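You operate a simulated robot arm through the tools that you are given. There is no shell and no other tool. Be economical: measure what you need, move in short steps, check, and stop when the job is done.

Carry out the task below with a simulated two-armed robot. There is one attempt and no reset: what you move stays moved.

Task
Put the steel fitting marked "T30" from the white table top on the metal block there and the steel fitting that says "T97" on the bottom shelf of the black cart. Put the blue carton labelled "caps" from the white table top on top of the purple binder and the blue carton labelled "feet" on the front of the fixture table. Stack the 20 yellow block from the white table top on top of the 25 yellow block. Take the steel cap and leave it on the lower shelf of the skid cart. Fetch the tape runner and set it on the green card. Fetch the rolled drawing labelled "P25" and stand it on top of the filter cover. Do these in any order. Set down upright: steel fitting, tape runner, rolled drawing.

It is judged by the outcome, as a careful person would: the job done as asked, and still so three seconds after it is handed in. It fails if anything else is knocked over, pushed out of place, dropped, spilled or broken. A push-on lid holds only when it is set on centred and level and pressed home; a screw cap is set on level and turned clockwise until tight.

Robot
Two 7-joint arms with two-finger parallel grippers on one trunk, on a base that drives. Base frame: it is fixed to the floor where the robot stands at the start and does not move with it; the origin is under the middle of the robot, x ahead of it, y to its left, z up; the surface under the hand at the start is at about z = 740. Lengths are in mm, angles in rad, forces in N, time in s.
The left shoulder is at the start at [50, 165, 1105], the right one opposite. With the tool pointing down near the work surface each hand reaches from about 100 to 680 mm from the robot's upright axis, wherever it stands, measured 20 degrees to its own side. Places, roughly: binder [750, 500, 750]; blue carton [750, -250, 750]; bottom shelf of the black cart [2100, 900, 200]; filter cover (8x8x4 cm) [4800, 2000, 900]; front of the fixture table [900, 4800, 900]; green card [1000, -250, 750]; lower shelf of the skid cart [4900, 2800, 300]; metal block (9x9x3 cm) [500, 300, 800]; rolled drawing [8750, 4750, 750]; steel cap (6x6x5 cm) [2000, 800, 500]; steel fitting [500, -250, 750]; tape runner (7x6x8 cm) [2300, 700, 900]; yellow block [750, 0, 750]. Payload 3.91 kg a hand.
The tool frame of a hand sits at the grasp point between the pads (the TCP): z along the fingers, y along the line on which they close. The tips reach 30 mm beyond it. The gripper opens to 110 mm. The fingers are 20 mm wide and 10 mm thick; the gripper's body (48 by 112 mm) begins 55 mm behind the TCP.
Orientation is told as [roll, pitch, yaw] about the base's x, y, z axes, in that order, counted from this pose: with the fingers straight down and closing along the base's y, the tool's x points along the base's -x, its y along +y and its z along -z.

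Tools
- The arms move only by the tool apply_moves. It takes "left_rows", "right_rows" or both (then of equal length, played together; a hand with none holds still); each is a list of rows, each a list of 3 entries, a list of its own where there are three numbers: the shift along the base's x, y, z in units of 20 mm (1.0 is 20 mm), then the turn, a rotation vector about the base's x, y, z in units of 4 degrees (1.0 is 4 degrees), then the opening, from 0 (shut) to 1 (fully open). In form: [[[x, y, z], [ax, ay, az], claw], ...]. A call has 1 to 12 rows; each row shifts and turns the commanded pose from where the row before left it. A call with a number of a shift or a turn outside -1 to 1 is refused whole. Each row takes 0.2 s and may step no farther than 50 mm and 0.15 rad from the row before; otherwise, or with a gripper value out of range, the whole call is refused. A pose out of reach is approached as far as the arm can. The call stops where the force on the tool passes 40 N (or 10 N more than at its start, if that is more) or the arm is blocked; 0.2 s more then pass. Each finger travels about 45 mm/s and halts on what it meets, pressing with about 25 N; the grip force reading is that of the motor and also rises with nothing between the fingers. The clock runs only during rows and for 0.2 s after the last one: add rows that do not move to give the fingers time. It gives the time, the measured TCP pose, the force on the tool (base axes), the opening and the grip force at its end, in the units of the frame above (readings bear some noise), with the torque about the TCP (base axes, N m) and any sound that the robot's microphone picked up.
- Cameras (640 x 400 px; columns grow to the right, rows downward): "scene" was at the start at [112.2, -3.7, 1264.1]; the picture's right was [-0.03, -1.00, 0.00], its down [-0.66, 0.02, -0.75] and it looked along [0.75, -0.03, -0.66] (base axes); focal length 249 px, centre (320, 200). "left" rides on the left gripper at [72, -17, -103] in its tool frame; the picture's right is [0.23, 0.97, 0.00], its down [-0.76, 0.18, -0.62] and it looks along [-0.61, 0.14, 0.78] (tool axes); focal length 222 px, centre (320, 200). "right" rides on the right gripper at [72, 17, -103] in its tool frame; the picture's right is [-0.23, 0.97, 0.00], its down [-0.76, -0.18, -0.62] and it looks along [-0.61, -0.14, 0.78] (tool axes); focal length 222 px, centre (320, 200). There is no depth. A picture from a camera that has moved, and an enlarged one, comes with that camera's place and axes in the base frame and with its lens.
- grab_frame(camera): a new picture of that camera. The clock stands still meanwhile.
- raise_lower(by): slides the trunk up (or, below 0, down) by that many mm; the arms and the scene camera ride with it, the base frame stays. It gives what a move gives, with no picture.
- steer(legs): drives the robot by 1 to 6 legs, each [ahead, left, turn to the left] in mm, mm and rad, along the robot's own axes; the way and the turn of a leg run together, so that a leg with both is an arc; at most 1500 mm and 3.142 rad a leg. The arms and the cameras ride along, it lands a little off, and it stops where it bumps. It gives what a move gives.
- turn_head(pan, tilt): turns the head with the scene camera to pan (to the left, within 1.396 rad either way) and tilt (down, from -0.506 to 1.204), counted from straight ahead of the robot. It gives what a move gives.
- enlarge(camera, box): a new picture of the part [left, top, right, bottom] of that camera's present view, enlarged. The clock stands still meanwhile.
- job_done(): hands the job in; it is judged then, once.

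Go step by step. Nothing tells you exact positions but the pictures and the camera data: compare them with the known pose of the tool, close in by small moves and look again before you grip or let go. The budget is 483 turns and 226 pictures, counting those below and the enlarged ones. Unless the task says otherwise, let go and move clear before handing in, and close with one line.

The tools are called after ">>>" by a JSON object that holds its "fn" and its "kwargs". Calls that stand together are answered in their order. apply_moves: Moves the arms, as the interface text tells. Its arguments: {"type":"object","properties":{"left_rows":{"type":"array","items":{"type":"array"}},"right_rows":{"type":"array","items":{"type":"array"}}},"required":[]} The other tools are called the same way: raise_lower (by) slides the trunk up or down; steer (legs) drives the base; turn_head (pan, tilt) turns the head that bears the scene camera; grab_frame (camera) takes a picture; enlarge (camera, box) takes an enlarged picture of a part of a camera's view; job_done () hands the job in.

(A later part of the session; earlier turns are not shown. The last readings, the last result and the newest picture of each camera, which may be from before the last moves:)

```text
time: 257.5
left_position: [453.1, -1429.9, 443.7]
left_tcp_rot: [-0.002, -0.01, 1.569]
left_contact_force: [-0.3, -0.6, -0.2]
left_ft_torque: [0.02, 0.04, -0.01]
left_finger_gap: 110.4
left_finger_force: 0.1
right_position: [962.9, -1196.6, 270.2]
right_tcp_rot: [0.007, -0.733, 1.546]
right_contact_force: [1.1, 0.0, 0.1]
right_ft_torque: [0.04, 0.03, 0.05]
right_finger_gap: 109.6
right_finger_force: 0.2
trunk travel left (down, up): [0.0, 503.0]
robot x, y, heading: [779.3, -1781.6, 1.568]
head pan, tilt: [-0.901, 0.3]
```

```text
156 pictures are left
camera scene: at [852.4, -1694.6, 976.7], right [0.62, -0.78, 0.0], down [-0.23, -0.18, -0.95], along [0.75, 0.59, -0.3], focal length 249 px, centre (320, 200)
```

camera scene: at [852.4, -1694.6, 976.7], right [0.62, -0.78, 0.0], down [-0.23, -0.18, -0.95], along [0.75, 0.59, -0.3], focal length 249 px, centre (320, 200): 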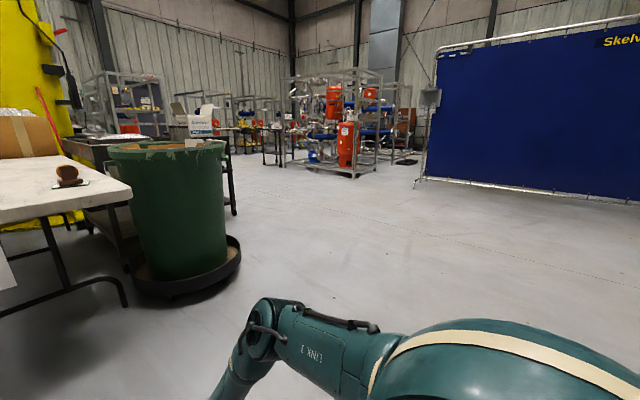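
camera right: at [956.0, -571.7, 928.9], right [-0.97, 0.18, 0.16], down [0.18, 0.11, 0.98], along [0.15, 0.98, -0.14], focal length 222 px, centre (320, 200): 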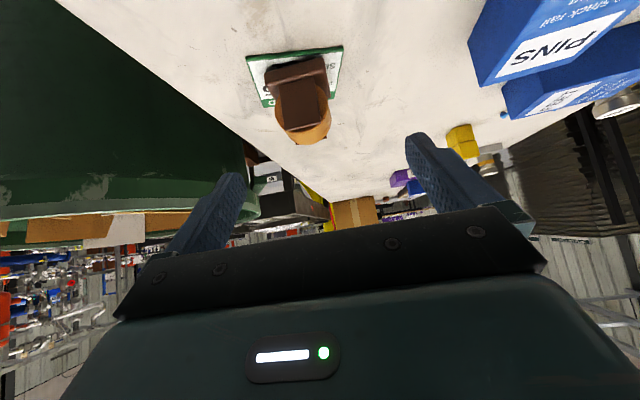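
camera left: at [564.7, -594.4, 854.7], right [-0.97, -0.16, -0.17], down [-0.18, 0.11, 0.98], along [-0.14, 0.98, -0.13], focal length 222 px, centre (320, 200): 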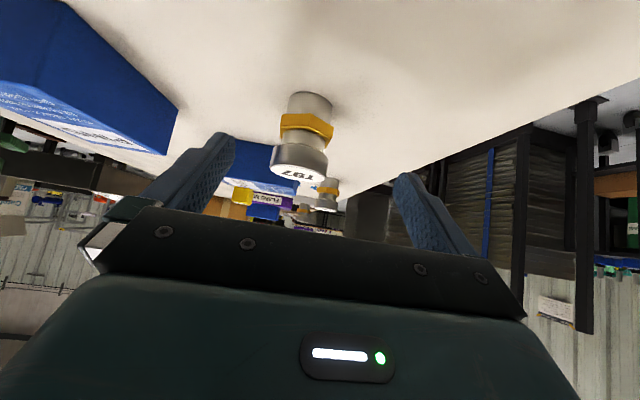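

The right arm can reach low and tilted when extended ahead, so it will handle T97 and the shelves. I'll raise the trunk and approach T97 with this same arm posture.

>>> {"fn": "raise_lower", "kwargs": {"by": 503}}

>>> {"fn": "apply_moves", "kwargs": {"right_rows": [[[0, 0, 1], [0, 0, 0], 1], [[0, 0, 1], [0, 0, 0], 1], [[0, 0, 1], [0, 0, 0], 1], [[0, 0, 1], [0, 0, 0], 1], [[0, 0, 0.5], [0, 0, 0], 1]]}}

>>> {"fn": "steer", "kwargs": {"legs": [[0, 405, 0], [700, 0, 0]]}}

>>> {"fn": "turn_head", "kwargs": {"pan": -0.2, "tilt": 0.8}}

>>> {"fn": "grab_frame", "kwargs": {"camera": "scene"}}

>>> {"fn": "grab_frame", "kwargs": {"camera": "right"}}

```text
refused: 503 is not a number from -400 to 400
```

```text
time: 258.7
left_position: [453.0, -1429.4, 442.2]
left_tcp_rot: [-0.003, -0.011, 1.571]
left_contact_force: [0.1, 0.5, -0.8]
left_ft_torque: [0.0, -0.01, 0.02]
left_finger_gap: 110.0
left_finger_force: 0.2
right_position: [964.4, -1197.9, 359.9]
right_tcp_rot: [0.006, -0.738, 1.553]
right_contact_force: [-0.1, 0.5, 0.8]
right_ft_torque: [0.0, 0.01, 0.01]
right_finger_gap: 109.9
right_finger_force: 0.2
trunk travel left (down, up): [0.0, 503.0]
robot x, y, heading: [776.6, -1777.9, 1.568]
head pan, tilt: [-0.901, 0.3]
```

```text
time: 266.3
left_position: [53.9, -725.9, 443.7]
left_tcp_rot: [-0.004, -0.009, 1.561]
left_contact_force: [-0.4, -0.7, 0.5]
left_ft_torque: [0.04, 0.01, 0.01]
left_finger_gap: 109.8
left_finger_force: 0.1
right_position: [568.6, -499.7, 358.5]
right_tcp_rot: [0.004, -0.738, 1.54]
right_contact_force: [0.0, -0.4, 0.1]
right_ft_torque: [0.01, -0.02, 0.01]
right_finger_gap: 109.9
right_finger_force: 0.1
trunk travel left (down, up): [0.0, 503.0]
robot x, y, heading: [375.9, -1079.8, 1.553]
head pan, tilt: [-0.901, 0.3]
```

```text
time: 267.3
left_position: [54.5, -725.3, 443.4]
left_tcp_rot: [-0.004, -0.009, 1.56]
left_contact_force: [-0.1, 0.1, -0.7]
left_ft_torque: [0.0, 0.0, 0.01]
left_finger_gap: 110.0
left_finger_force: 0.0
right_position: [569.2, -498.7, 359.6]
right_tcp_rot: [0.006, -0.738, 1.541]
right_contact_force: [-0.5, 0.2, 0.3]
right_ft_torque: [0.02, -0.02, 0.01]
right_finger_gap: 110.0
right_finger_force: 0.0
trunk travel left (down, up): [0.0, 503.0]
robot x, y, heading: [376.7, -1083.3, 1.561]
head pan, tilt: [-0.201, 0.799]
```

```text
155 pictures are left
camera scene: at [393.7, -973.3, 932.7], right [0.98, -0.21, 0.0], down [-0.15, -0.7, -0.7], along [0.15, 0.68, -0.72], focal length 249 px, centre (320, 200)
```

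scene: 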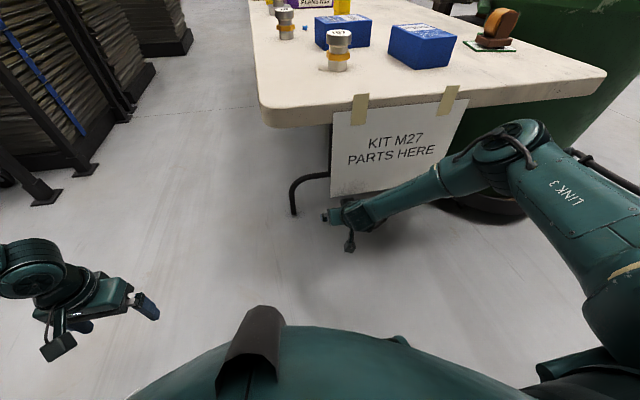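

```text
154 pictures are left
camera right: at [548.9, -621.9, 387.2], right [-0.97, 0.19, 0.16], down [0.19, 0.14, 0.97], along [0.17, 0.97, -0.17], focal length 222 px, centre (320, 200)
```

right: 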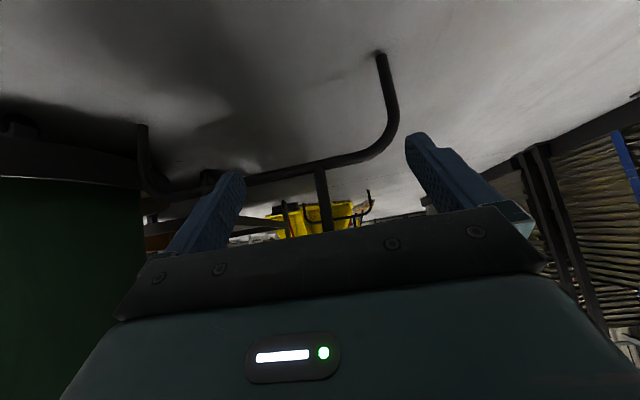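

The trunk raise was refused (limit 400), so the hand went under the table edge without touching. I'll back out straight, then raise in two steps.

>>> {"fn": "steer", "kwargs": {"legs": [[-400, 0, 0]]}}

>>> {"fn": "raise_lower", "kwargs": {"by": 400}}

>>> {"fn": "raise_lower", "kwargs": {"by": 100}}

```text
time: 269.8
left_position: [48.3, -1125.9, 444.2]
left_tcp_rot: [-0.003, -0.011, 1.562]
left_contact_force: [0.8, 0.2, 0.3]
left_ft_torque: [0.02, 0.01, 0.02]
left_finger_gap: 110.0
left_finger_force: 0.0
right_position: [563.2, -897.0, 358.7]
right_tcp_rot: [0.006, -0.739, 1.545]
right_contact_force: [0.5, 0.5, -0.1]
right_ft_torque: [0.02, -0.03, 0.0]
right_finger_gap: 110.1
right_finger_force: 0.1
trunk travel left (down, up): [0.0, 503.0]
robot x, y, heading: [373.9, -1477.3, 1.563]
head pan, tilt: [-0.201, 0.799]
```

```text
time: 273.6
left_position: [49.0, -1126.2, 843.2]
left_tcp_rot: [-0.003, -0.011, 1.564]
left_contact_force: [-0.4, -0.1, -0.2]
left_ft_torque: [0.01, -0.02, -0.05]
left_finger_gap: 109.9
left_finger_force: 0.2
right_position: [562.5, -897.6, 760.1]
right_tcp_rot: [0.004, -0.738, 1.544]
right_contact_force: [-0.1, 0.5, -0.1]
right_ft_torque: [-0.01, -0.02, 0.01]
right_finger_gap: 109.9
right_finger_force: 0.0
trunk travel left (down, up): [-400.0, 103.0]
robot x, y, heading: [375.9, -1481.7, 1.559]
head pan, tilt: [-0.201, 0.799]
```

```text
time: 275.0
left_position: [48.2, -1125.4, 942.7]
left_tcp_rot: [-0.003, -0.012, 1.563]
left_contact_force: [-0.2, 0.3, 0.9]
left_ft_torque: [0.0, -0.02, 0.0]
left_finger_gap: 110.1
left_finger_force: 0.1
right_position: [562.3, -898.0, 858.2]
right_tcp_rot: [0.006, -0.739, 1.544]
right_contact_force: [-0.4, -0.6, -0.3]
right_ft_torque: [0.01, -0.03, -0.01]
right_finger_gap: 110.1
right_finger_force: 0.0
trunk travel left (down, up): [-500.0, 3.0]
robot x, y, heading: [370.7, -1478.7, 1.562]
head pan, tilt: [-0.201, 0.799]
```

>>> {"fn": "steer", "kwargs": {"legs": [[425, 0, 0]]}}

>>> {"fn": "grab_frame", "kwargs": {"camera": "right"}}

>>> {"fn": "grab_frame", "kwargs": {"camera": "scene"}}

```text
time: 277.6
left_position: [52.8, -699.2, 943.5]
left_tcp_rot: [-0.002, -0.009, 1.562]
left_contact_force: [-0.5, 0.1, 0.1]
left_ft_torque: [-0.04, 0.01, 0.0]
left_finger_gap: 110.0
left_finger_force: 0.1
right_position: [566.4, -471.3, 858.8]
right_tcp_rot: [0.006, -0.738, 1.543]
right_contact_force: [0.0, -0.6, 0.6]
right_ft_torque: [-0.05, 0.01, -0.01]
right_finger_gap: 109.8
right_finger_force: 0.1
trunk travel left (down, up): [-500.0, 3.0]
robot x, y, heading: [379.7, -1056.6, 1.571]
head pan, tilt: [-0.201, 0.799]
```

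```text
153 pictures are left
camera right: at [547.0, -594.2, 886.9], right [-0.97, 0.19, 0.16], down [0.18, 0.14, 0.97], along [0.16, 0.97, -0.17], focal length 222 px, centre (320, 200)
```

right: 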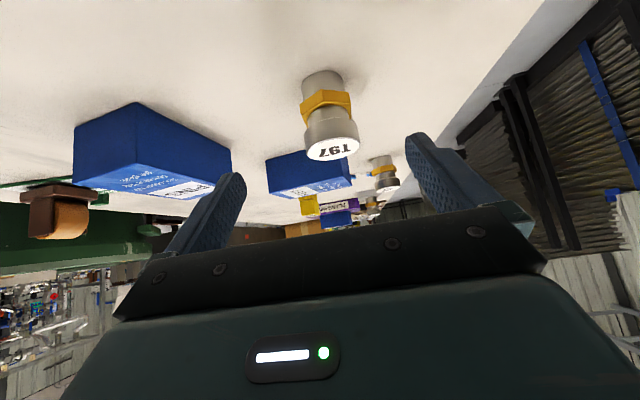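

```text
152 pictures are left
camera scene: at [392.8, -945.8, 1432.6], right [0.98, -0.21, 0.0], down [-0.15, -0.7, -0.7], along [0.14, 0.68, -0.72], focal length 249 px, centre (320, 200)
```

scene: 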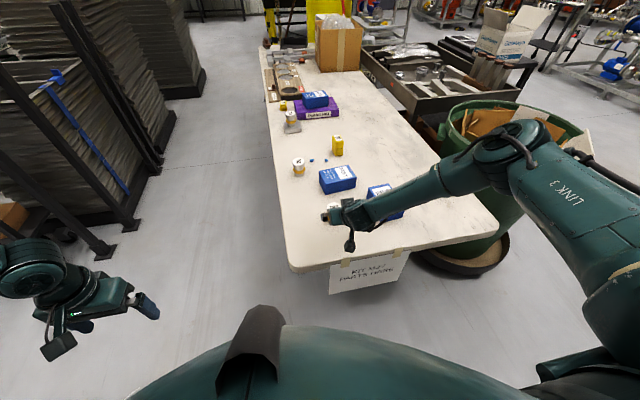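

T97 is at about (560,-392). I'll approach along the finger axis.

>>> {"fn": "apply_moves", "kwargs": {"right_rows": [[[-0.1, 0.96, -0.94], [0, 0, 0], 1], [[-0.1, 0.96, -0.94], [0, 0, 0], 1], [[-0.1, 0.96, -0.94], [0, 0, 0], 1]]}}

>>> {"fn": "grab_frame", "kwargs": {"camera": "right"}}

```text
time: 278.4
left_position: [52.0, -699.3, 943.0]
left_tcp_rot: [-0.001, -0.009, 1.562]
left_contact_force: [-0.5, 0.4, -0.3]
left_ft_torque: [0.01, 0.02, 0.0]
left_finger_gap: 110.3
left_finger_force: 0.0
right_position: [561.9, -413.4, 801.4]
right_tcp_rot: [0.004, -0.739, 1.544]
right_contact_force: [1.1, 0.0, -0.9]
right_ft_torque: [-0.01, 0.03, 0.0]
right_finger_gap: 109.8
right_finger_force: 0.2
trunk travel left (down, up): [-500.0, 3.0]
robot x, y, heading: [380.6, -1049.3, 1.563]
head pan, tilt: [-0.201, 0.799]
```

```text
151 pictures are left
camera right: at [542.5, -536.7, 829.8], right [-0.97, 0.19, 0.16], down [0.18, 0.14, 0.97], along [0.16, 0.97, -0.17], focal length 222 px, centre (320, 200)
```

right: 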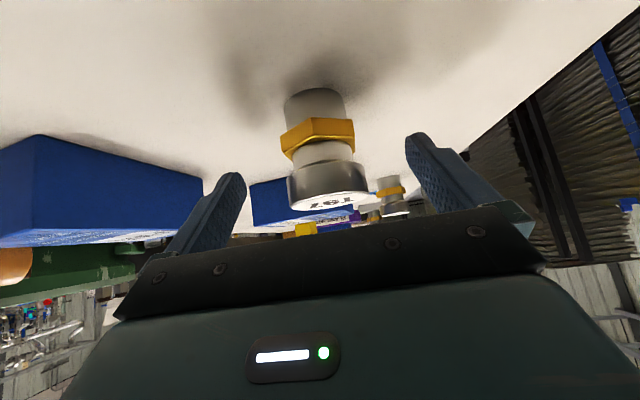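

>>> {"fn": "apply_moves", "kwargs": {"right_rows": [[[0, 0.9, -0.85], [0, 0, 0], 1], [[0, 0, 0], [0, 0, 0], 1], [[0, 0, 0], [0, 0, 0], 0], [[0, 0, 0], [0, 0, 0], 0], [[0, 0, 0], [0, 0, 0], 0], [[0, 0, 0], [0, 0, 0], 0], [[0, 0, 0], [0, 0, 0], 0], [[0, 0, 0], [0, 0, 0], 0]]}}

>>> {"fn": "grab_frame", "kwargs": {"camera": "right"}}

```text
time: 280.2
left_position: [52.2, -700.2, 944.0]
left_tcp_rot: [-0.005, -0.012, 1.562]
left_contact_force: [0.3, 0.2, 0.1]
left_ft_torque: [-0.02, -0.04, 0.01]
left_finger_gap: 110.0
left_finger_force: 0.0
right_position: [559.2, -396.4, 785.5]
right_tcp_rot: [0.005, -0.74, 1.544]
right_contact_force: [0.8, 0.6, -0.2]
right_ft_torque: [-0.02, -0.06, 0.0]
right_finger_gap: 51.6
right_finger_force: 24.7
trunk travel left (down, up): [-500.0, 3.0]
robot x, y, heading: [374.3, -1051.6, 1.562]
head pan, tilt: [-0.201, 0.799]
```

```text
150 pictures are left
camera right: at [540.1, -519.2, 812.7], right [-0.97, 0.19, 0.16], down [0.18, 0.14, 0.97], along [0.16, 0.97, -0.17], focal length 222 px, centre (320, 200)
```

right: 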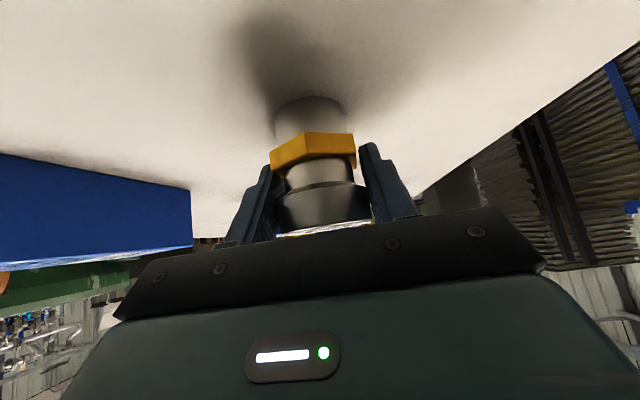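

T97 is held. I'll lift, back off and drive to the cart's right side (facing it), keeping clear of the bin.

>>> {"fn": "apply_moves", "kwargs": {"right_rows": [[[0, 0, 1], [0, 0, 0], 0], [[0, 0, 1], [0, 0, 0], 0], [[0, 0, 1], [0, 0, 0], 0], [[0, 0, 1], [0, 0, 0], 0], [[0, 0, 1], [0, 0, 0], 0], [[0, 0, 0], [0, 0, 0], 0]]}}

>>> {"fn": "steer", "kwargs": {"legs": [[-300, 0, 0], [0, -1500, 0], [0, -1080, 0], [0, 0, 1.575], [0, -1500, 0]]}}

>>> {"fn": "turn_head", "kwargs": {"pan": 0, "tilt": 0.6}}

>>> {"fn": "grab_frame", "kwargs": {"camera": "scene"}}

>>> {"fn": "grab_frame", "kwargs": {"camera": "right"}}

```text
time: 281.6
left_position: [52.8, -699.1, 944.3]
left_tcp_rot: [-0.002, -0.01, 1.563]
left_contact_force: [0.3, 0.6, 0.2]
left_ft_torque: [0.01, 0.0, 0.0]
left_finger_gap: 109.7
left_finger_force: 0.0
right_position: [560.2, -395.9, 885.7]
right_tcp_rot: [0.004, -0.738, 1.544]
right_contact_force: [-0.8, 0.4, -0.9]
right_ft_torque: [0.01, 0.01, 0.0]
right_finger_gap: 51.6
right_finger_force: 25.0
trunk travel left (down, up): [-500.0, 3.0]
robot x, y, heading: [378.6, -1053.1, 1.561]
head pan, tilt: [-0.201, 0.799]
```

```text
time: 322.5
left_position: [2606.9, -249.5, 943.5]
left_tcp_rot: [-0.002, -0.011, 3.14]
left_contact_force: [-0.8, -0.2, -0.3]
left_ft_torque: [0.04, -0.02, 0.03]
left_finger_gap: 110.0
left_finger_force: 0.0
right_position: [2300.4, 256.6, 885.0]
right_tcp_rot: [0.004, -0.738, 3.12]
right_contact_force: [0.0, 0.3, -2.4]
right_ft_torque: [0.02, 0.01, -0.01]
right_finger_gap: 51.5
right_finger_force: 24.8
trunk travel left (down, up): [-500.0, 3.0]
robot x, y, heading: [2960.4, 70.9, 3.141]
head pan, tilt: [-0.201, 0.799]
```

```text
time: 323.2
left_position: [2607.0, -249.9, 943.8]
left_tcp_rot: [-0.004, -0.009, 3.138]
left_contact_force: [-0.2, -0.2, -0.4]
left_ft_torque: [-0.01, 0.0, -0.03]
left_finger_gap: 110.1
left_finger_force: 0.1
right_position: [2299.6, 257.8, 885.6]
right_tcp_rot: [0.005, -0.739, 3.121]
right_contact_force: [0.2, -0.3, -2.8]
right_ft_torque: [-0.04, 0.01, 0.02]
right_finger_gap: 51.8
right_finger_force: 24.9
trunk travel left (down, up): [-500.0, 3.0]
robot x, y, heading: [2959.4, 78.2, 3.137]
head pan, tilt: [0.0, 0.6]
```

```text
149 pictures are left
camera scene: at [2840.3, 75.8, 1449.4], right [0.01, 1.0, 0.0], down [0.57, 0.0, -0.82], along [-0.82, 0.0, -0.57], focal length 249 px, centre (320, 200)
```

scene: 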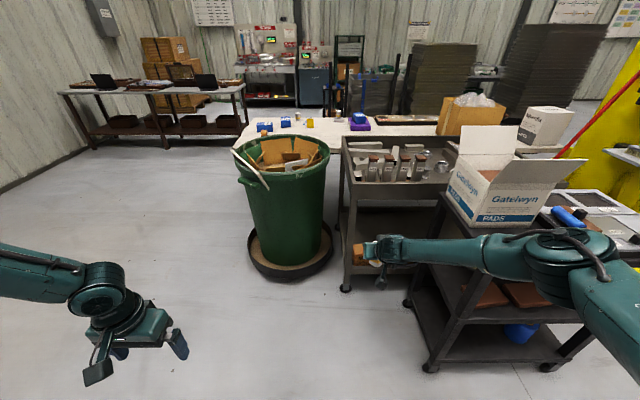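

```text
148 pictures are left
camera right: at [2423.7, 238.2, 913.1], right [-0.19, -0.97, 0.16], down [-0.14, 0.18, 0.97], along [-0.97, 0.16, -0.17], focal length 222 px, centre (320, 200)
```

right: 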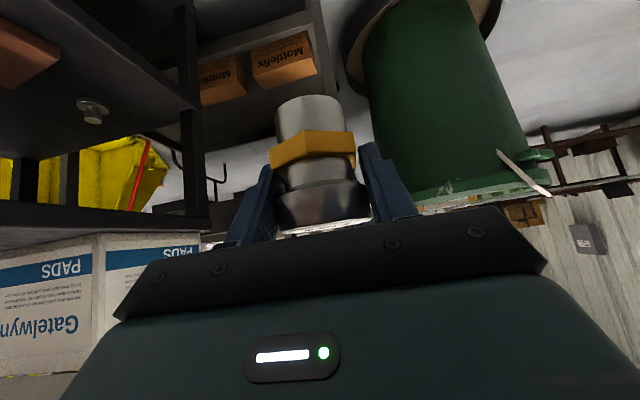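

I'll back off a bit, strafe right to line up with the cart's long side, and lower the trunk.

>>> {"fn": "steer", "kwargs": {"legs": [[-130, 0, 0], [0, -490, 0]]}}

>>> {"fn": "raise_lower", "kwargs": {"by": -400}}

>>> {"fn": "grab_frame", "kwargs": {"camera": "scene"}}

```text
time: 328.9
left_position: [2739.5, 239.7, 944.1]
left_tcp_rot: [-0.003, -0.01, -3.134]
left_contact_force: [0.4, -0.7, -0.2]
left_ft_torque: [0.03, -0.02, -0.01]
left_finger_gap: 110.4
left_finger_force: 0.0
right_position: [2427.8, 745.3, 886.0]
right_tcp_rot: [0.006, -0.739, 3.129]
right_contact_force: [0.5, -0.2, -1.1]
right_ft_torque: [-0.01, -0.01, 0.03]
right_finger_gap: 51.5
right_finger_force: 25.6
trunk travel left (down, up): [-500.0, 3.0]
robot x, y, heading: [3089.2, 571.3, -3.137]
head pan, tilt: [0.0, 0.6]
```

```text
time: 332.8
left_position: [2740.1, 239.3, 544.2]
left_tcp_rot: [-0.002, -0.01, -3.135]
left_contact_force: [0.0, 0.4, 0.2]
left_ft_torque: [-0.02, 0.01, 0.01]
left_finger_gap: 109.8
left_finger_force: 0.1
right_position: [2428.7, 743.2, 485.8]
right_tcp_rot: [0.005, -0.739, 3.129]
right_contact_force: [-0.6, -0.4, -1.9]
right_ft_torque: [-0.02, 0.0, 0.0]
right_finger_gap: 51.4
right_finger_force: 25.4
trunk travel left (down, up): [-100.0, 403.0]
robot x, y, heading: [3085.7, 569.1, -3.14]
head pan, tilt: [0.0, 0.6]
```

```text
147 pictures are left
camera scene: at [2969.9, 568.3, 1049.5], right [-0.01, 1.0, 0.0], down [0.57, 0.0, -0.82], along [-0.82, 0.0, -0.57], focal length 249 px, centre (320, 200)
```

scene: 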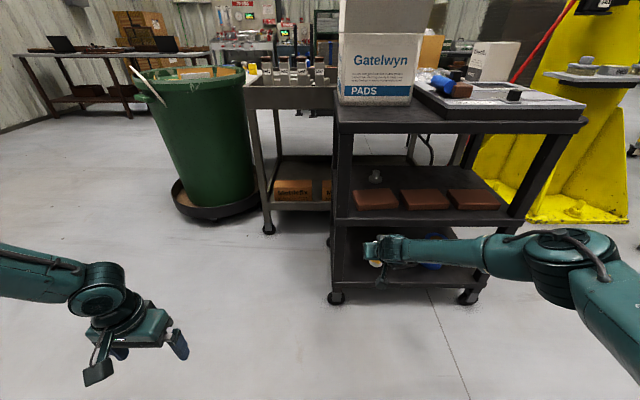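

>>> {"fn": "raise_lower", "kwargs": {"by": -100}}

>>> {"fn": "apply_moves", "kwargs": {"right_rows": [[[0.5, 0, -1], [0, 0, 0], 0], [[0.5, 0, -1], [0, 0, 0], 0], [[0.5, 0, -1], [0, 0, 0], 0], [[0.5, 0, -1], [0, 0, 0], 0], [[0.5, 0, -1], [0, 0, 0], 0], [[0, 0, -0.7], [0, 0, 0], 0]]}}

>>> {"fn": "enlarge", "kwargs": {"camera": "scene", "box": [300, 100, 560, 300]}}

>>> {"fn": "grab_frame", "kwargs": {"camera": "right"}}

```text
time: 334.1
left_position: [2739.2, 239.2, 443.6]
left_tcp_rot: [-0.005, -0.01, -3.133]
left_contact_force: [0.3, 1.0, 0.6]
left_ft_torque: [0.0, 0.0, -0.03]
left_finger_gap: 110.0
left_finger_force: 0.1
right_position: [2428.0, 743.9, 385.4]
right_tcp_rot: [0.005, -0.738, 3.128]
right_contact_force: [-0.3, 1.0, -1.2]
right_ft_torque: [0.02, 0.01, 0.0]
right_finger_gap: 51.5
right_finger_force: 24.8
trunk travel left (down, up): [0.0, 503.0]
robot x, y, heading: [3090.0, 569.4, -3.135]
head pan, tilt: [0.0, 0.6]
```

```text
time: 335.5
left_position: [2739.8, 239.9, 443.7]
left_tcp_rot: [-0.005, -0.011, -3.135]
left_contact_force: [-0.2, 0.4, 0.0]
left_ft_torque: [0.01, 0.0, -0.01]
left_finger_gap: 110.2
left_finger_force: 0.1
right_position: [2478.4, 743.9, 272.6]
right_tcp_rot: [0.006, -0.738, 3.129]
right_contact_force: [-0.8, 0.1, -1.2]
right_ft_torque: [0.02, 0.0, 0.0]
right_finger_gap: 51.4
right_finger_force: 24.9
trunk travel left (down, up): [0.0, 503.0]
robot x, y, heading: [3087.1, 567.3, -3.137]
head pan, tilt: [0.0, 0.6]
```

```text
2.00 times, centred on (430, 200) of scene
camera zoom: at [2969.9, 568.3, 949.5], right [-0.01, 1.0, 0.0], down [0.57, 0.0, -0.82], along [-0.82, 0.0, -0.57], focal length 499 px, centre (100, 200)
```

zoom: 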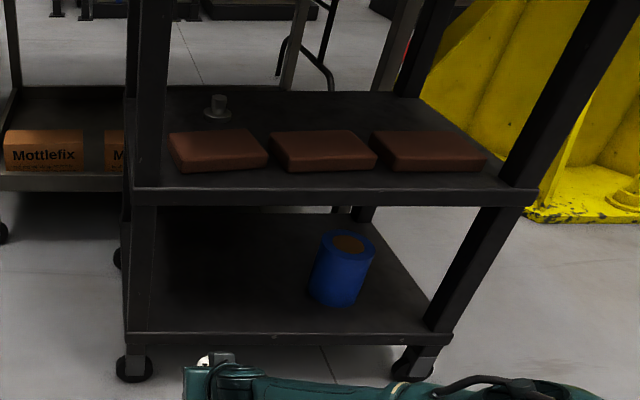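

```text
145 pictures are left
camera right: at [2601.6, 724.8, 299.6], right [-0.18, -0.97, 0.16], down [-0.14, 0.18, 0.97], along [-0.97, 0.15, -0.17], focal length 222 px, centre (320, 200)
```

right: 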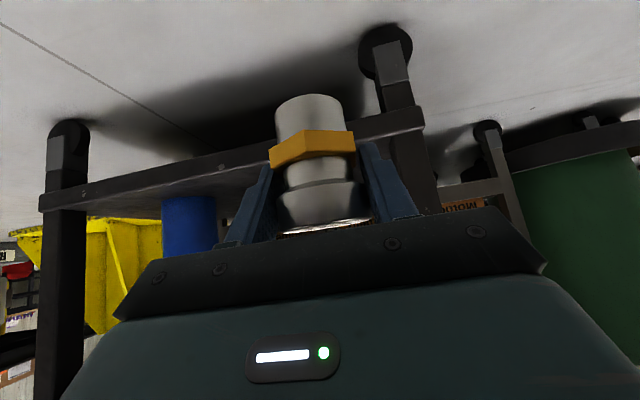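

>>> {"fn": "turn_head", "kwargs": {"pan": -0.5, "tilt": 0.9}}

>>> {"fn": "grab_frame", "kwargs": {"camera": "scene"}}

```text
time: 336.4
left_position: [2739.1, 239.4, 443.4]
left_tcp_rot: [-0.004, -0.011, -3.134]
left_contact_force: [-0.4, -0.3, 0.0]
left_ft_torque: [-0.01, 0.0, 0.02]
left_finger_gap: 110.1
left_finger_force: 0.0
right_position: [2478.7, 742.2, 271.8]
right_tcp_rot: [0.004, -0.74, 3.13]
right_contact_force: [0.1, -0.1, -2.4]
right_ft_torque: [0.0, -0.02, -0.01]
right_finger_gap: 51.6
right_finger_force: 25.5
trunk travel left (down, up): [0.0, 503.0]
robot x, y, heading: [3089.4, 568.5, -3.14]
head pan, tilt: [-0.499, 0.901]
```

```text
144 pictures are left
camera scene: at [2991.7, 604.5, 924.7], right [0.47, 0.88, 0.0], down [0.69, -0.37, -0.62], along [-0.55, 0.29, -0.78], focal length 249 px, centre (320, 200)
```

scene: 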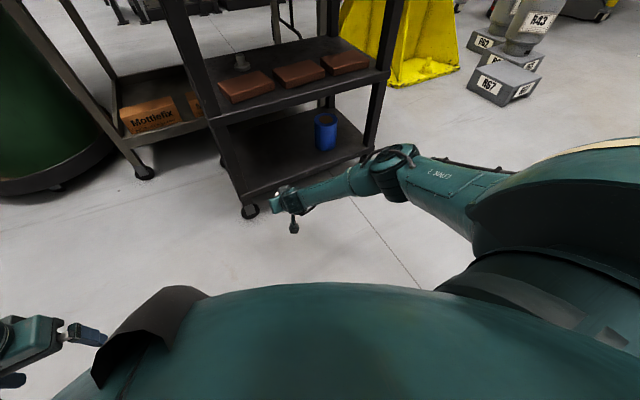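

The elbow will stay outside the cart. I'll drive ahead to insert T97 over the bottom shelf.

>>> {"fn": "steer", "kwargs": {"legs": [[180, 0, 0]]}}

>>> {"fn": "grab_frame", "kwargs": {"camera": "right"}}

>>> {"fn": "grab_frame", "kwargs": {"camera": "scene"}}

```text
time: 337.9
left_position: [2560.8, 239.4, 443.5]
left_tcp_rot: [-0.004, -0.01, -3.138]
left_contact_force: [0.1, 0.2, 0.9]
left_ft_torque: [0.01, 0.01, 0.0]
left_finger_gap: 109.7
left_finger_force: 0.1
right_position: [2299.8, 742.8, 272.4]
right_tcp_rot: [0.007, -0.74, 3.128]
right_contact_force: [-0.6, 0.0, -2.2]
right_ft_torque: [-0.01, 0.01, -0.02]
right_finger_gap: 51.2
right_finger_force: 24.8
trunk travel left (down, up): [0.0, 503.0]
robot x, y, heading: [2911.0, 568.0, -3.14]
head pan, tilt: [-0.499, 0.901]
```

```text
143 pictures are left
camera right: at [2423.1, 725.1, 299.8], right [-0.18, -0.97, 0.16], down [-0.14, 0.18, 0.97], along [-0.97, 0.15, -0.17], focal length 222 px, centre (320, 200)
```

right: 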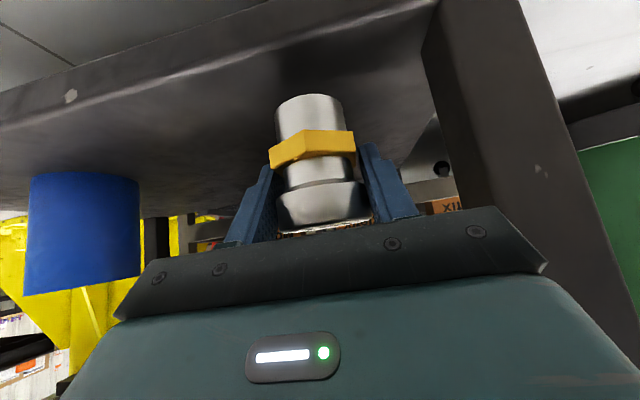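

```text
142 pictures are left
camera scene: at [2813.0, 604.0, 924.7], right [0.48, 0.88, 0.0], down [0.69, -0.37, -0.62], along [-0.55, 0.3, -0.78], focal length 249 px, centre (320, 200)
```

scene: 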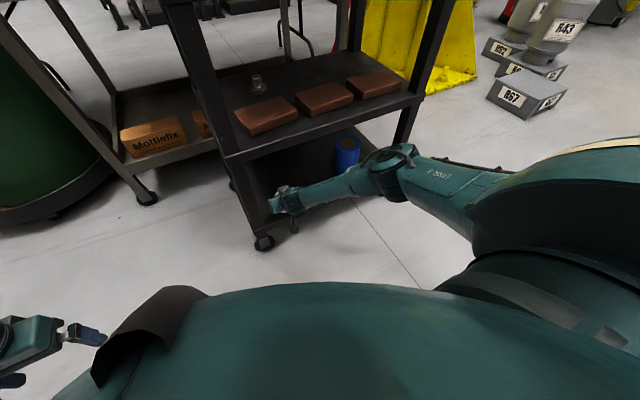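

>>> {"fn": "apply_moves", "kwargs": {"right_rows": [[[-0.5, 0.7, 0], [0, 0, 0], 0], [[-0.9, 0, 0], [0, 0, 0], 0], [[-0.9, 0, 0], [0, 0, 0], 0], [[-0.9, 0, 0], [0, 0, 0], 0], [[-0.9, 0, 0], [0, 0, 0], 0], [[0, 0, -0.8], [0, 0, 0], 0], [[0, 0, -0.2], [0, 0, 0], 0]]}}

>>> {"fn": "grab_frame", "kwargs": {"camera": "right"}}

```text
time: 339.5
left_position: [2558.3, 240.4, 444.6]
left_tcp_rot: [-0.004, -0.011, -3.136]
left_contact_force: [-0.1, 0.2, 0.2]
left_ft_torque: [0.04, -0.01, -0.01]
left_finger_gap: 110.0
left_finger_force: 0.0
right_position: [2247.5, 754.1, 270.1]
right_tcp_rot: [0.004, -0.737, 3.127]
right_contact_force: [1.0, 0.3, -2.1]
right_ft_torque: [0.0, -0.03, 0.02]
right_finger_gap: 51.2
right_finger_force: 25.1
right hand out of reach, approached as far as the arm can: row 4, 5, 6
trunk travel left (down, up): [0.0, 503.0]
robot x, y, heading: [2912.2, 568.9, -3.14]
head pan, tilt: [-0.499, 0.901]
```

```text
141 pictures are left
camera right: at [2369.7, 735.9, 297.4], right [-0.18, -0.97, 0.16], down [-0.14, 0.18, 0.97], along [-0.97, 0.15, -0.17], focal length 222 px, centre (320, 200)
```

right: 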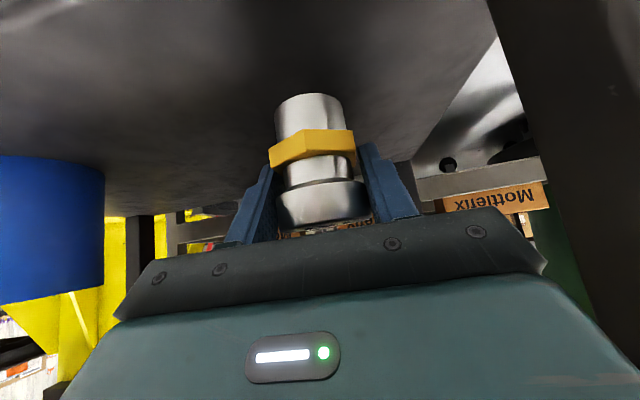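

>>> {"fn": "steer", "kwargs": {"legs": [[75, 0, 0]]}}

>>> {"fn": "apply_moves", "kwargs": {"right_rows": [[[1, 0, 0], [0, 0, 0], 0], [[0.8, 0, 0], [0, 0, 0], 0], [[0, 0, -0.5], [0, 0, 0], 0], [[0, 0, -0.5], [0, 0, 0], 0], [[0, 0, -0.3], [0, 0, 0], 0]]}}

>>> {"fn": "grab_frame", "kwargs": {"camera": "right"}}

>>> {"fn": "grab_frame", "kwargs": {"camera": "scene"}}

```text
time: 340.6
left_position: [2486.0, 239.2, 443.8]
left_tcp_rot: [-0.003, -0.01, -3.137]
left_contact_force: [-0.6, 0.3, 0.2]
left_ft_torque: [-0.01, 0.03, -0.02]
left_finger_gap: 109.9
left_finger_force: 0.2
right_position: [2172.4, 751.5, 269.6]
right_tcp_rot: [0.005, -0.737, 3.128]
right_contact_force: [-0.3, -0.4, -2.0]
right_ft_torque: [-0.03, 0.0, -0.01]
right_finger_gap: 51.3
right_finger_force: 24.8
trunk travel left (down, up): [0.0, 503.0]
robot x, y, heading: [2833.2, 572.7, -3.138]
head pan, tilt: [-0.499, 0.901]
```

```text
time: 341.8
left_position: [2486.6, 240.7, 443.5]
left_tcp_rot: [-0.004, -0.011, -3.137]
left_contact_force: [0.1, 0.3, 0.0]
left_ft_torque: [-0.04, -0.01, 0.03]
left_finger_gap: 110.2
left_finger_force: 0.0
right_position: [2207.7, 755.2, 243.8]
right_tcp_rot: [0.006, -0.737, 3.127]
right_contact_force: [-0.2, -0.1, -1.9]
right_ft_torque: [0.01, -0.02, -0.01]
right_finger_gap: 51.0
right_finger_force: 24.6
right hand out of reach, approached as far as the arm can: row 1
trunk travel left (down, up): [0.0, 503.0]
robot x, y, heading: [2838.3, 566.5, -3.139]
head pan, tilt: [-0.499, 0.901]
```

```text
140 pictures are left
camera right: at [2330.9, 736.4, 270.9], right [-0.18, -0.97, 0.16], down [-0.14, 0.18, 0.97], along [-0.97, 0.15, -0.17], focal length 222 px, centre (320, 200)
```

right: 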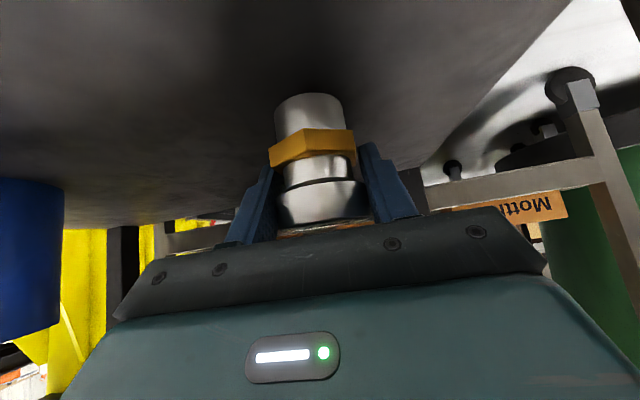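

```text
139 pictures are left
camera scene: at [2738.7, 603.7, 924.7], right [0.48, 0.88, 0.0], down [0.69, -0.37, -0.62], along [-0.55, 0.3, -0.78], focal length 249 px, centre (320, 200)
```

scene: 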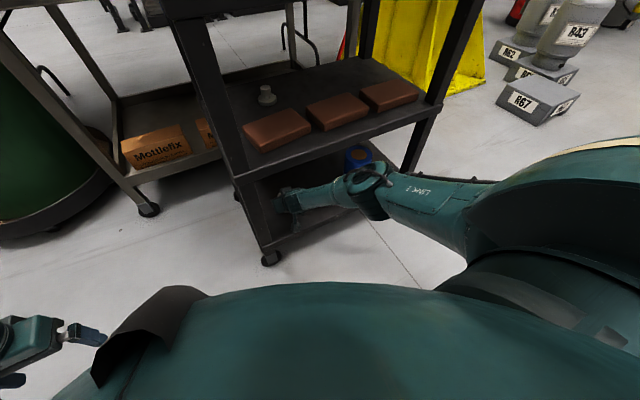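

>>> {"fn": "apply_moves", "kwargs": {"right_rows": [[[0, 0, -0.15], [0, 0, 0], 0], [[0, 0, -0.15], [0, 0, 0], 0], [[0, 0, -0.15], [0, 0, 0], 0], [[0, 0, -0.15], [0, 0, 0], 0], [[0, 0, -0.15], [0, 0, 0], 0], [[0, 0, -0.15], [0, 0, 0], 0], [[0, 0, -0.15], [0, 0, 0], 0], [[0, 0, -0.15], [0, 0, 0], 0]]}}

```text
time: 343.6
left_position: [2486.5, 240.0, 442.9]
left_tcp_rot: [-0.003, -0.012, -3.136]
left_contact_force: [0.1, 0.2, -0.2]
left_ft_torque: [0.01, 0.01, 0.0]
left_finger_gap: 110.0
left_finger_force: 0.1
right_position: [2207.7, 752.5, 227.2]
right_tcp_rot: [0.006, -0.746, 3.13]
right_contact_force: [-6.0, -0.9, 16.6]
right_ft_torque: [0.17, 0.47, 0.13]
right_finger_gap: 51.3
right_finger_force: 25.3
right hand out of reach, approached as far as the arm can: row 8
trunk travel left (down, up): [0.0, 503.0]
robot x, y, heading: [2835.8, 569.8, -3.137]
head pan, tilt: [-0.499, 0.901]
```

Contact at 227. I'll release and retreat along the finger axis, then out.

>>> {"fn": "apply_moves", "kwargs": {"right_rows": [[[0, 0, 0.05], [0, 0, 0], 0.6], [[0, 0, 0], [0, 0, 0], 0.8], [[0, 0, 0], [0, 0, 0], 1], [[0, 0, 0], [0, 0, 0], 1], [[0, 0, 0], [0, 0, 0], 1], [[0.7, 0, 0.6], [0, 0, 0], 1], [[0.7, 0, 0.6], [0, 0, 0], 1], [[0.7, 0, 0.6], [0, 0, 0], 1], [[0.7, 0, 0.5], [0, 0, 0], 1], [[1, 0, 0], [0, 0, 0], 1], [[1, 0, 0], [0, 0, 0], 1]]}}

>>> {"fn": "grab_frame", "kwargs": {"camera": "right"}}

```text
time: 346.0
left_position: [2485.2, 240.1, 442.3]
left_tcp_rot: [-0.003, -0.011, -3.137]
left_contact_force: [-0.1, 0.1, 0.0]
left_ft_torque: [0.03, 0.01, -0.03]
left_finger_gap: 110.0
left_finger_force: 0.0
right_position: [2247.5, 753.4, 254.7]
right_tcp_rot: [0.001, -0.73, 3.129]
right_contact_force: [-0.1, 0.2, -0.6]
right_ft_torque: [0.0, -0.03, 0.0]
right_finger_gap: 109.9
right_finger_force: 0.0
right hand out of reach, approached as far as the arm can: row 8, 9, 10, 11
trunk travel left (down, up): [0.0, 503.0]
robot x, y, heading: [2835.2, 569.1, -3.139]
head pan, tilt: [-0.499, 0.901]
```

```text
138 pictures are left
camera right: at [2370.4, 735.1, 283.3], right [-0.18, -0.97, 0.15], down [-0.15, 0.18, 0.97], along [-0.97, 0.15, -0.18], focal length 222 px, centre (320, 200)
```

right: 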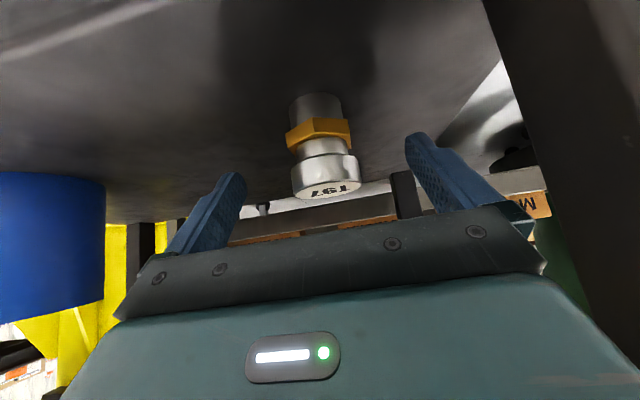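

T97 stands on the bottom shelf. I'll back out.

>>> {"fn": "steer", "kwargs": {"legs": [[-350, 0, 0]]}}

>>> {"fn": "raise_lower", "kwargs": {"by": 325}}

>>> {"fn": "turn_head", "kwargs": {"pan": 0.0, "tilt": 0.6}}

>>> {"fn": "grab_frame", "kwargs": {"camera": "scene"}}

```text
time: 348.2
left_position: [2832.9, 240.7, 443.8]
left_tcp_rot: [-0.003, -0.011, -3.141]
left_contact_force: [0.5, -0.2, 0.1]
left_ft_torque: [-0.01, -0.03, -0.02]
left_finger_gap: 110.4
left_finger_force: 0.0
right_position: [2596.3, 754.9, 254.4]
right_tcp_rot: [0.003, -0.73, 3.128]
right_contact_force: [-0.2, -0.2, -0.6]
right_ft_torque: [0.0, 0.01, 0.01]
right_finger_gap: 109.9
right_finger_force: 0.0
trunk travel left (down, up): [0.0, 503.0]
robot x, y, heading: [3183.9, 570.5, -3.139]
head pan, tilt: [-0.499, 0.901]
```

```text
time: 351.4
left_position: [2832.7, 240.6, 767.6]
left_tcp_rot: [-0.003, -0.009, -3.139]
left_contact_force: [-0.6, 0.6, 0.3]
left_ft_torque: [0.02, -0.01, -0.03]
left_finger_gap: 110.0
left_finger_force: 0.0
right_position: [2595.5, 754.9, 578.9]
right_tcp_rot: [0.002, -0.728, 3.127]
right_contact_force: [-0.2, -0.4, 0.2]
right_ft_torque: [0.04, -0.01, 0.0]
right_finger_gap: 110.0
right_finger_force: 0.1
trunk travel left (down, up): [-325.0, 178.0]
robot x, y, heading: [3182.4, 568.0, -3.136]
head pan, tilt: [-0.499, 0.901]
```

```text
time: 352.4
left_position: [2832.5, 241.6, 767.8]
left_tcp_rot: [-0.004, -0.01, -3.141]
left_contact_force: [0.3, -0.3, -0.7]
left_ft_torque: [-0.01, 0.01, -0.01]
left_finger_gap: 109.9
left_finger_force: 0.0
right_position: [2595.2, 755.6, 580.0]
right_tcp_rot: [0.002, -0.73, 3.127]
right_contact_force: [-0.1, -0.7, 0.2]
right_ft_torque: [0.0, 0.04, 0.0]
right_finger_gap: 110.0
right_finger_force: 0.1
trunk travel left (down, up): [-325.0, 178.0]
robot x, y, heading: [3182.0, 567.6, -3.141]
head pan, tilt: [0.0, 0.6]
```

```text
137 pictures are left
camera scene: at [3064.5, 568.7, 1274.4], right [0.0, 1.0, 0.0], down [0.57, 0.0, -0.82], along [-0.82, 0.0, -0.57], focal length 249 px, centre (320, 200)
```

scene: 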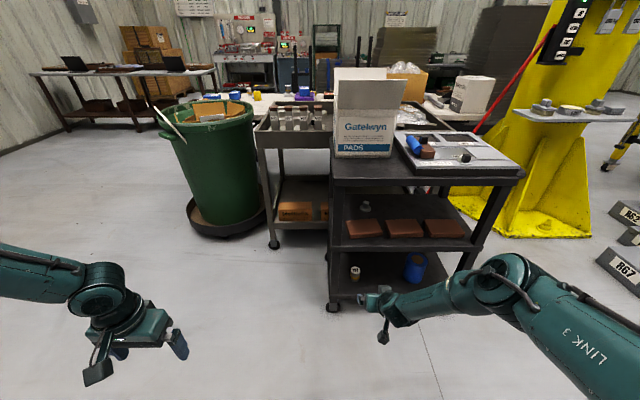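

T97 is clearly placed. For the steel cap deep on the middle shelf I need the end (-y) approach with the hand farther inboard, so I'll test that arm posture here in free space first.

>>> {"fn": "apply_moves", "kwargs": {"right_rows": [[[-0.3, -1, 0], [0, 0, 0], 1], [[-0.3, -1, 0], [0, 0, 0], 1], [[-0.3, -1, 0], [0, 0, 0], 1], [[-0.3, -1, 0], [0, 0, 0], 1], [[-0.3, -1, 0], [0, 0, 0], 1], [[-0.3, -1, 0], [0, 0, 0], 1], [[-0.3, -1, 0], [0, 0, 0], 1], [[-0.3, -0.5, 0], [0, 0, 0], 1]]}}

>>> {"fn": "turn_head", "kwargs": {"pan": -0.5, "tilt": 0.8}}

>>> {"fn": "grab_frame", "kwargs": {"camera": "scene"}}

```text
time: 354.2
left_position: [2833.7, 240.6, 769.5]
left_tcp_rot: [-0.004, -0.009, -3.14]
left_contact_force: [0.0, -0.5, -0.4]
left_ft_torque: [-0.01, -0.02, 0.02]
left_finger_gap: 109.8
left_finger_force: 0.1
right_position: [2558.8, 607.2, 593.9]
right_tcp_rot: [0.0, -0.73, 3.126]
right_contact_force: [-0.4, 0.1, 0.2]
right_ft_torque: [0.02, 0.06, 0.01]
right_finger_gap: 110.1
right_finger_force: 0.0
right hand out of reach, approached as far as the arm can: row 7, 8
trunk travel left (down, up): [-325.0, 178.0]
robot x, y, heading: [3185.8, 565.3, -3.141]
head pan, tilt: [0.0, 0.6]
```

```text
time: 355.1
left_position: [2832.7, 241.2, 769.1]
left_tcp_rot: [-0.004, -0.011, -3.14]
left_contact_force: [0.4, 0.2, 0.2]
left_ft_torque: [0.01, -0.01, -0.01]
left_finger_gap: 110.2
left_finger_force: 0.0
right_position: [2559.7, 608.2, 594.2]
right_tcp_rot: [0.0, -0.728, 3.126]
right_contact_force: [0.0, 0.5, -0.9]
right_ft_torque: [0.0, 0.01, 0.0]
right_finger_gap: 109.8
right_finger_force: 0.0
trunk travel left (down, up): [-325.0, 178.0]
robot x, y, heading: [3184.6, 570.8, -3.142]
head pan, tilt: [-0.499, 0.799]
```

```text
136 pictures are left
camera scene: at [3081.9, 607.2, 1257.6], right [0.48, 0.88, 0.0], down [0.63, -0.34, -0.7], along [-0.61, 0.33, -0.72], focal length 249 px, centre (320, 200)
```

scene: 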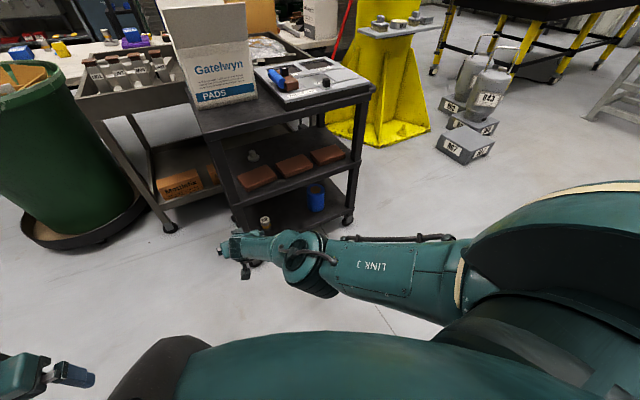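

Inboard with the arm nearly straight works well, and the elbow stays clear. I'll zoom on the cap and raise the left hand out of the way.

>>> {"fn": "enlarge", "kwargs": {"camera": "scene", "box": [230, 130, 310, 190]}}

>>> {"fn": "apply_moves", "kwargs": {"left_rows": [[[0, 0.4, 1], [0, 0, 0], 0.5], [[0, 0.4, 1], [0, 0, 0], 0.5], [[0, 0.4, 1], [0, 0, 0], 0.5], [[0, 0.4, 1], [0, 0, 0], 0.5], [[0, 0.4, 1], [0, 0, 0], 0.5], [[0, 0.4, 1], [0, 0, 0], 0.5], [[0, 0.4, 1], [0, 0, 0], 0.5], [[0, 0.4, 1], [0, 0, 0], 0.5], [[0, 0.4, 1], [0, 0, 0], 0.5], [[0, 0.4, 1], [0, 0, 0], 0.5], [[0, 0.4, 1], [0, 0, 0], 0.5], [[0, 0.4, 1], [0, 0, 0], 0.5]]}}

>>> {"fn": "apply_moves", "kwargs": {"left_rows": [[[0.2, 0.4, 1], [0, 0, 0], 0.5], [[0.2, 0.4, 1], [0, 0, 0], 0.5], [[0.2, 0.4, 1], [0, 0, 0], 0.5], [[0.2, 0.4, 1], [0, 0, 0], 0.5], [[0.2, 0.4, 1], [0, 0, 0], 0.5], [[0.2, 0.4, 1], [0, 0, 0], 0.5], [[0.2, 0.4, 1], [0, 0, 0], 0.5]]}}

```text
6.67 times, centred on (270, 160) of scene
camera zoom: at [3081.9, 607.2, 1257.6], right [0.48, 0.88, 0.0], down [0.63, -0.34, -0.7], along [-0.61, 0.33, -0.72], focal length 1662 px, centre (653, 467)
```

zoom: 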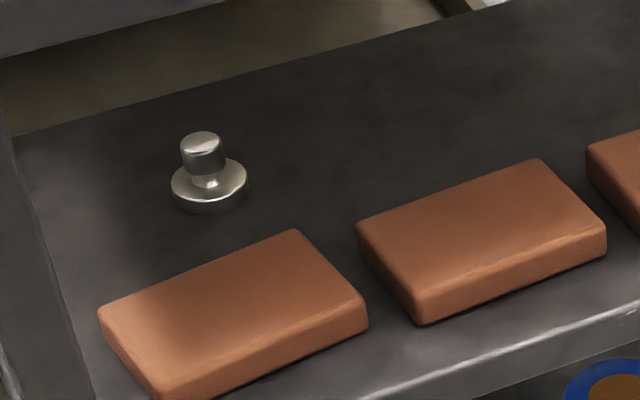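

```text
time: 357.7
left_position: [2833.5, 337.3, 1008.1]
left_tcp_rot: [-0.003, -0.012, -3.14]
left_contact_force: [-0.3, 0.2, -0.6]
left_ft_torque: [0.02, -0.02, -0.02]
left_finger_gap: 55.1
left_finger_force: 0.0
right_position: [2559.0, 607.1, 594.7]
right_tcp_rot: [0.001, -0.729, 3.127]
right_contact_force: [0.8, -0.4, -0.3]
right_ft_torque: [0.0, -0.01, 0.05]
right_finger_gap: 110.3
right_finger_force: 0.1
trunk travel left (down, up): [-325.0, 178.0]
robot x, y, heading: [3180.3, 569.2, -3.142]
head pan, tilt: [-0.499, 0.799]
```

```text
time: 359.3
left_position: [2862.6, 395.2, 1148.1]
left_tcp_rot: [-0.004, -0.01, -3.139]
left_contact_force: [0.0, 0.8, 0.3]
left_ft_torque: [-0.01, 0.0, 0.01]
left_finger_gap: 54.9
left_finger_force: 0.1
right_position: [2558.6, 606.4, 594.5]
right_tcp_rot: [-0.001, -0.729, 3.126]
right_contact_force: [-0.5, 0.1, 0.4]
right_ft_torque: [-0.01, -0.01, -0.04]
right_finger_gap: 109.9
right_finger_force: 0.1
trunk travel left (down, up): [-325.0, 178.0]
robot x, y, heading: [3188.2, 568.0, -3.14]
head pan, tilt: [-0.499, 0.799]
```

The cap is a flanged knob at about (2053,797). I'll drive to the cart's end, heading about 1.8 rad.

>>> {"fn": "steer", "kwargs": {"legs": [[0, 625, 0], [0, 0, -1.342], [0, 950, 0]]}}

>>> {"fn": "turn_head", "kwargs": {"pan": 0, "tilt": 0.6}}

>>> {"fn": "grab_frame", "kwargs": {"camera": "scene"}}

```text
time: 376.8
left_position: [2011.4, -50.4, 1147.4]
left_tcp_rot: [-0.002, -0.012, 1.859]
left_contact_force: [-0.4, 0.7, -0.2]
left_ft_torque: [-0.04, 0.02, -0.01]
left_finger_gap: 55.0
left_finger_force: 0.1
right_position: [2128.0, 301.2, 595.0]
right_tcp_rot: [0.0, -0.729, 1.843]
right_contact_force: [0.7, -0.7, 0.6]
right_ft_torque: [0.03, 0.0, 0.0]
right_finger_gap: 109.8
right_finger_force: 0.0
trunk travel left (down, up): [-325.0, 178.0]
robot x, y, heading: [2269.0, -308.5, 1.86]
head pan, tilt: [-0.499, 0.799]
```

```text
time: 377.7
left_position: [2011.3, -49.9, 1146.9]
left_tcp_rot: [-0.002, -0.012, 1.858]
left_contact_force: [0.3, 0.7, 0.0]
left_ft_torque: [0.03, 0.02, 0.01]
left_finger_gap: 54.8
left_finger_force: 0.1
right_position: [2127.3, 300.0, 594.5]
right_tcp_rot: [-0.001, -0.729, 1.844]
right_contact_force: [-0.2, 0.0, 0.4]
right_ft_torque: [0.0, -0.02, 0.03]
right_finger_gap: 109.9
right_finger_force: 0.1
trunk travel left (down, up): [-325.0, 178.0]
robot x, y, heading: [2266.0, -311.8, 1.862]
head pan, tilt: [0.0, 0.6]
```

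```text
134 pictures are left
camera scene: at [2234.5, -196.8, 1274.5], right [0.96, 0.28, 0.0], down [0.16, -0.54, -0.82], along [-0.23, 0.79, -0.57], focal length 249 px, centre (320, 200)
```

scene: 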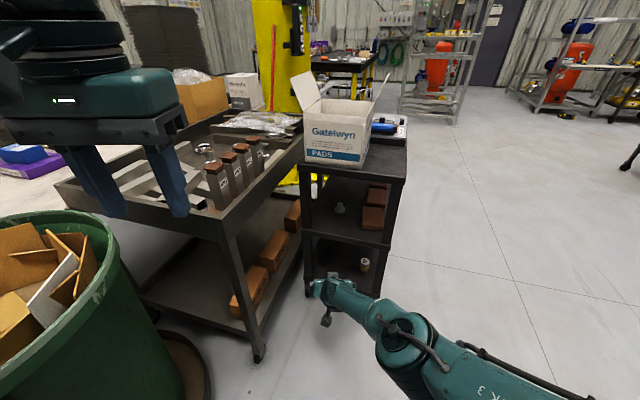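

>>> {"fn": "steer", "kwargs": {"legs": [[0, -70, 0], [250, 0, 0]]}}

>>> {"fn": "grab_frame", "kwargs": {"camera": "right"}}

>>> {"fn": "grab_frame", "kwargs": {"camera": "scene"}}

```text
time: 380.4
left_position: [2004.1, 210.6, 1147.3]
left_tcp_rot: [-0.004, -0.01, 1.862]
left_contact_force: [0.6, 0.6, 0.3]
left_ft_torque: [-0.03, 0.0, 0.03]
left_finger_gap: 54.8
left_finger_force: 0.0
right_position: [2120.7, 562.8, 593.9]
right_tcp_rot: [0.0, -0.729, 1.846]
right_contact_force: [-0.8, 0.0, 0.2]
right_ft_torque: [-0.03, 0.0, 0.0]
right_finger_gap: 109.8
right_finger_force: 0.0
trunk travel left (down, up): [-325.0, 178.0]
robot x, y, heading: [2260.9, -46.5, 1.857]
head pan, tilt: [0.0, 0.6]
```

```text
133 pictures are left
camera right: at [2138.3, 439.5, 623.1], right [-0.98, -0.1, 0.15], down [0.13, 0.2, 0.97], along [-0.13, 0.98, -0.18], focal length 222 px, centre (320, 200)
```

right: 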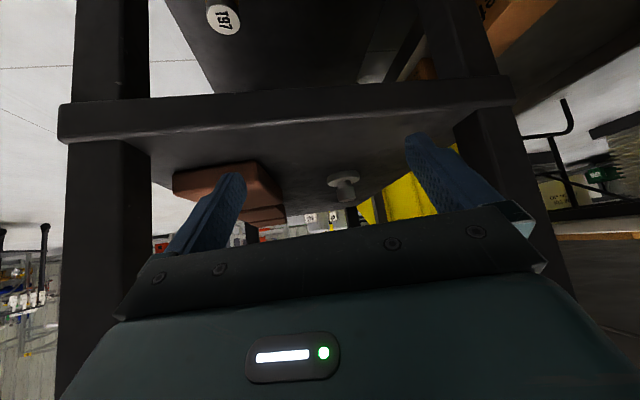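

```text
132 pictures are left
camera scene: at [2228.3, 65.2, 1274.4], right [0.96, 0.29, 0.0], down [0.16, -0.54, -0.82], along [-0.24, 0.79, -0.57], focal length 249 px, centre (320, 200)
```

scene: 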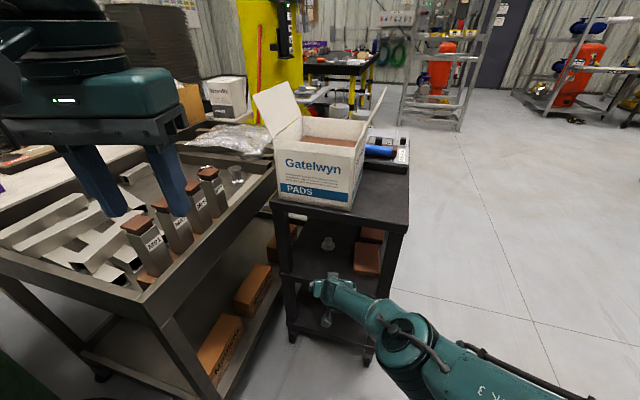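

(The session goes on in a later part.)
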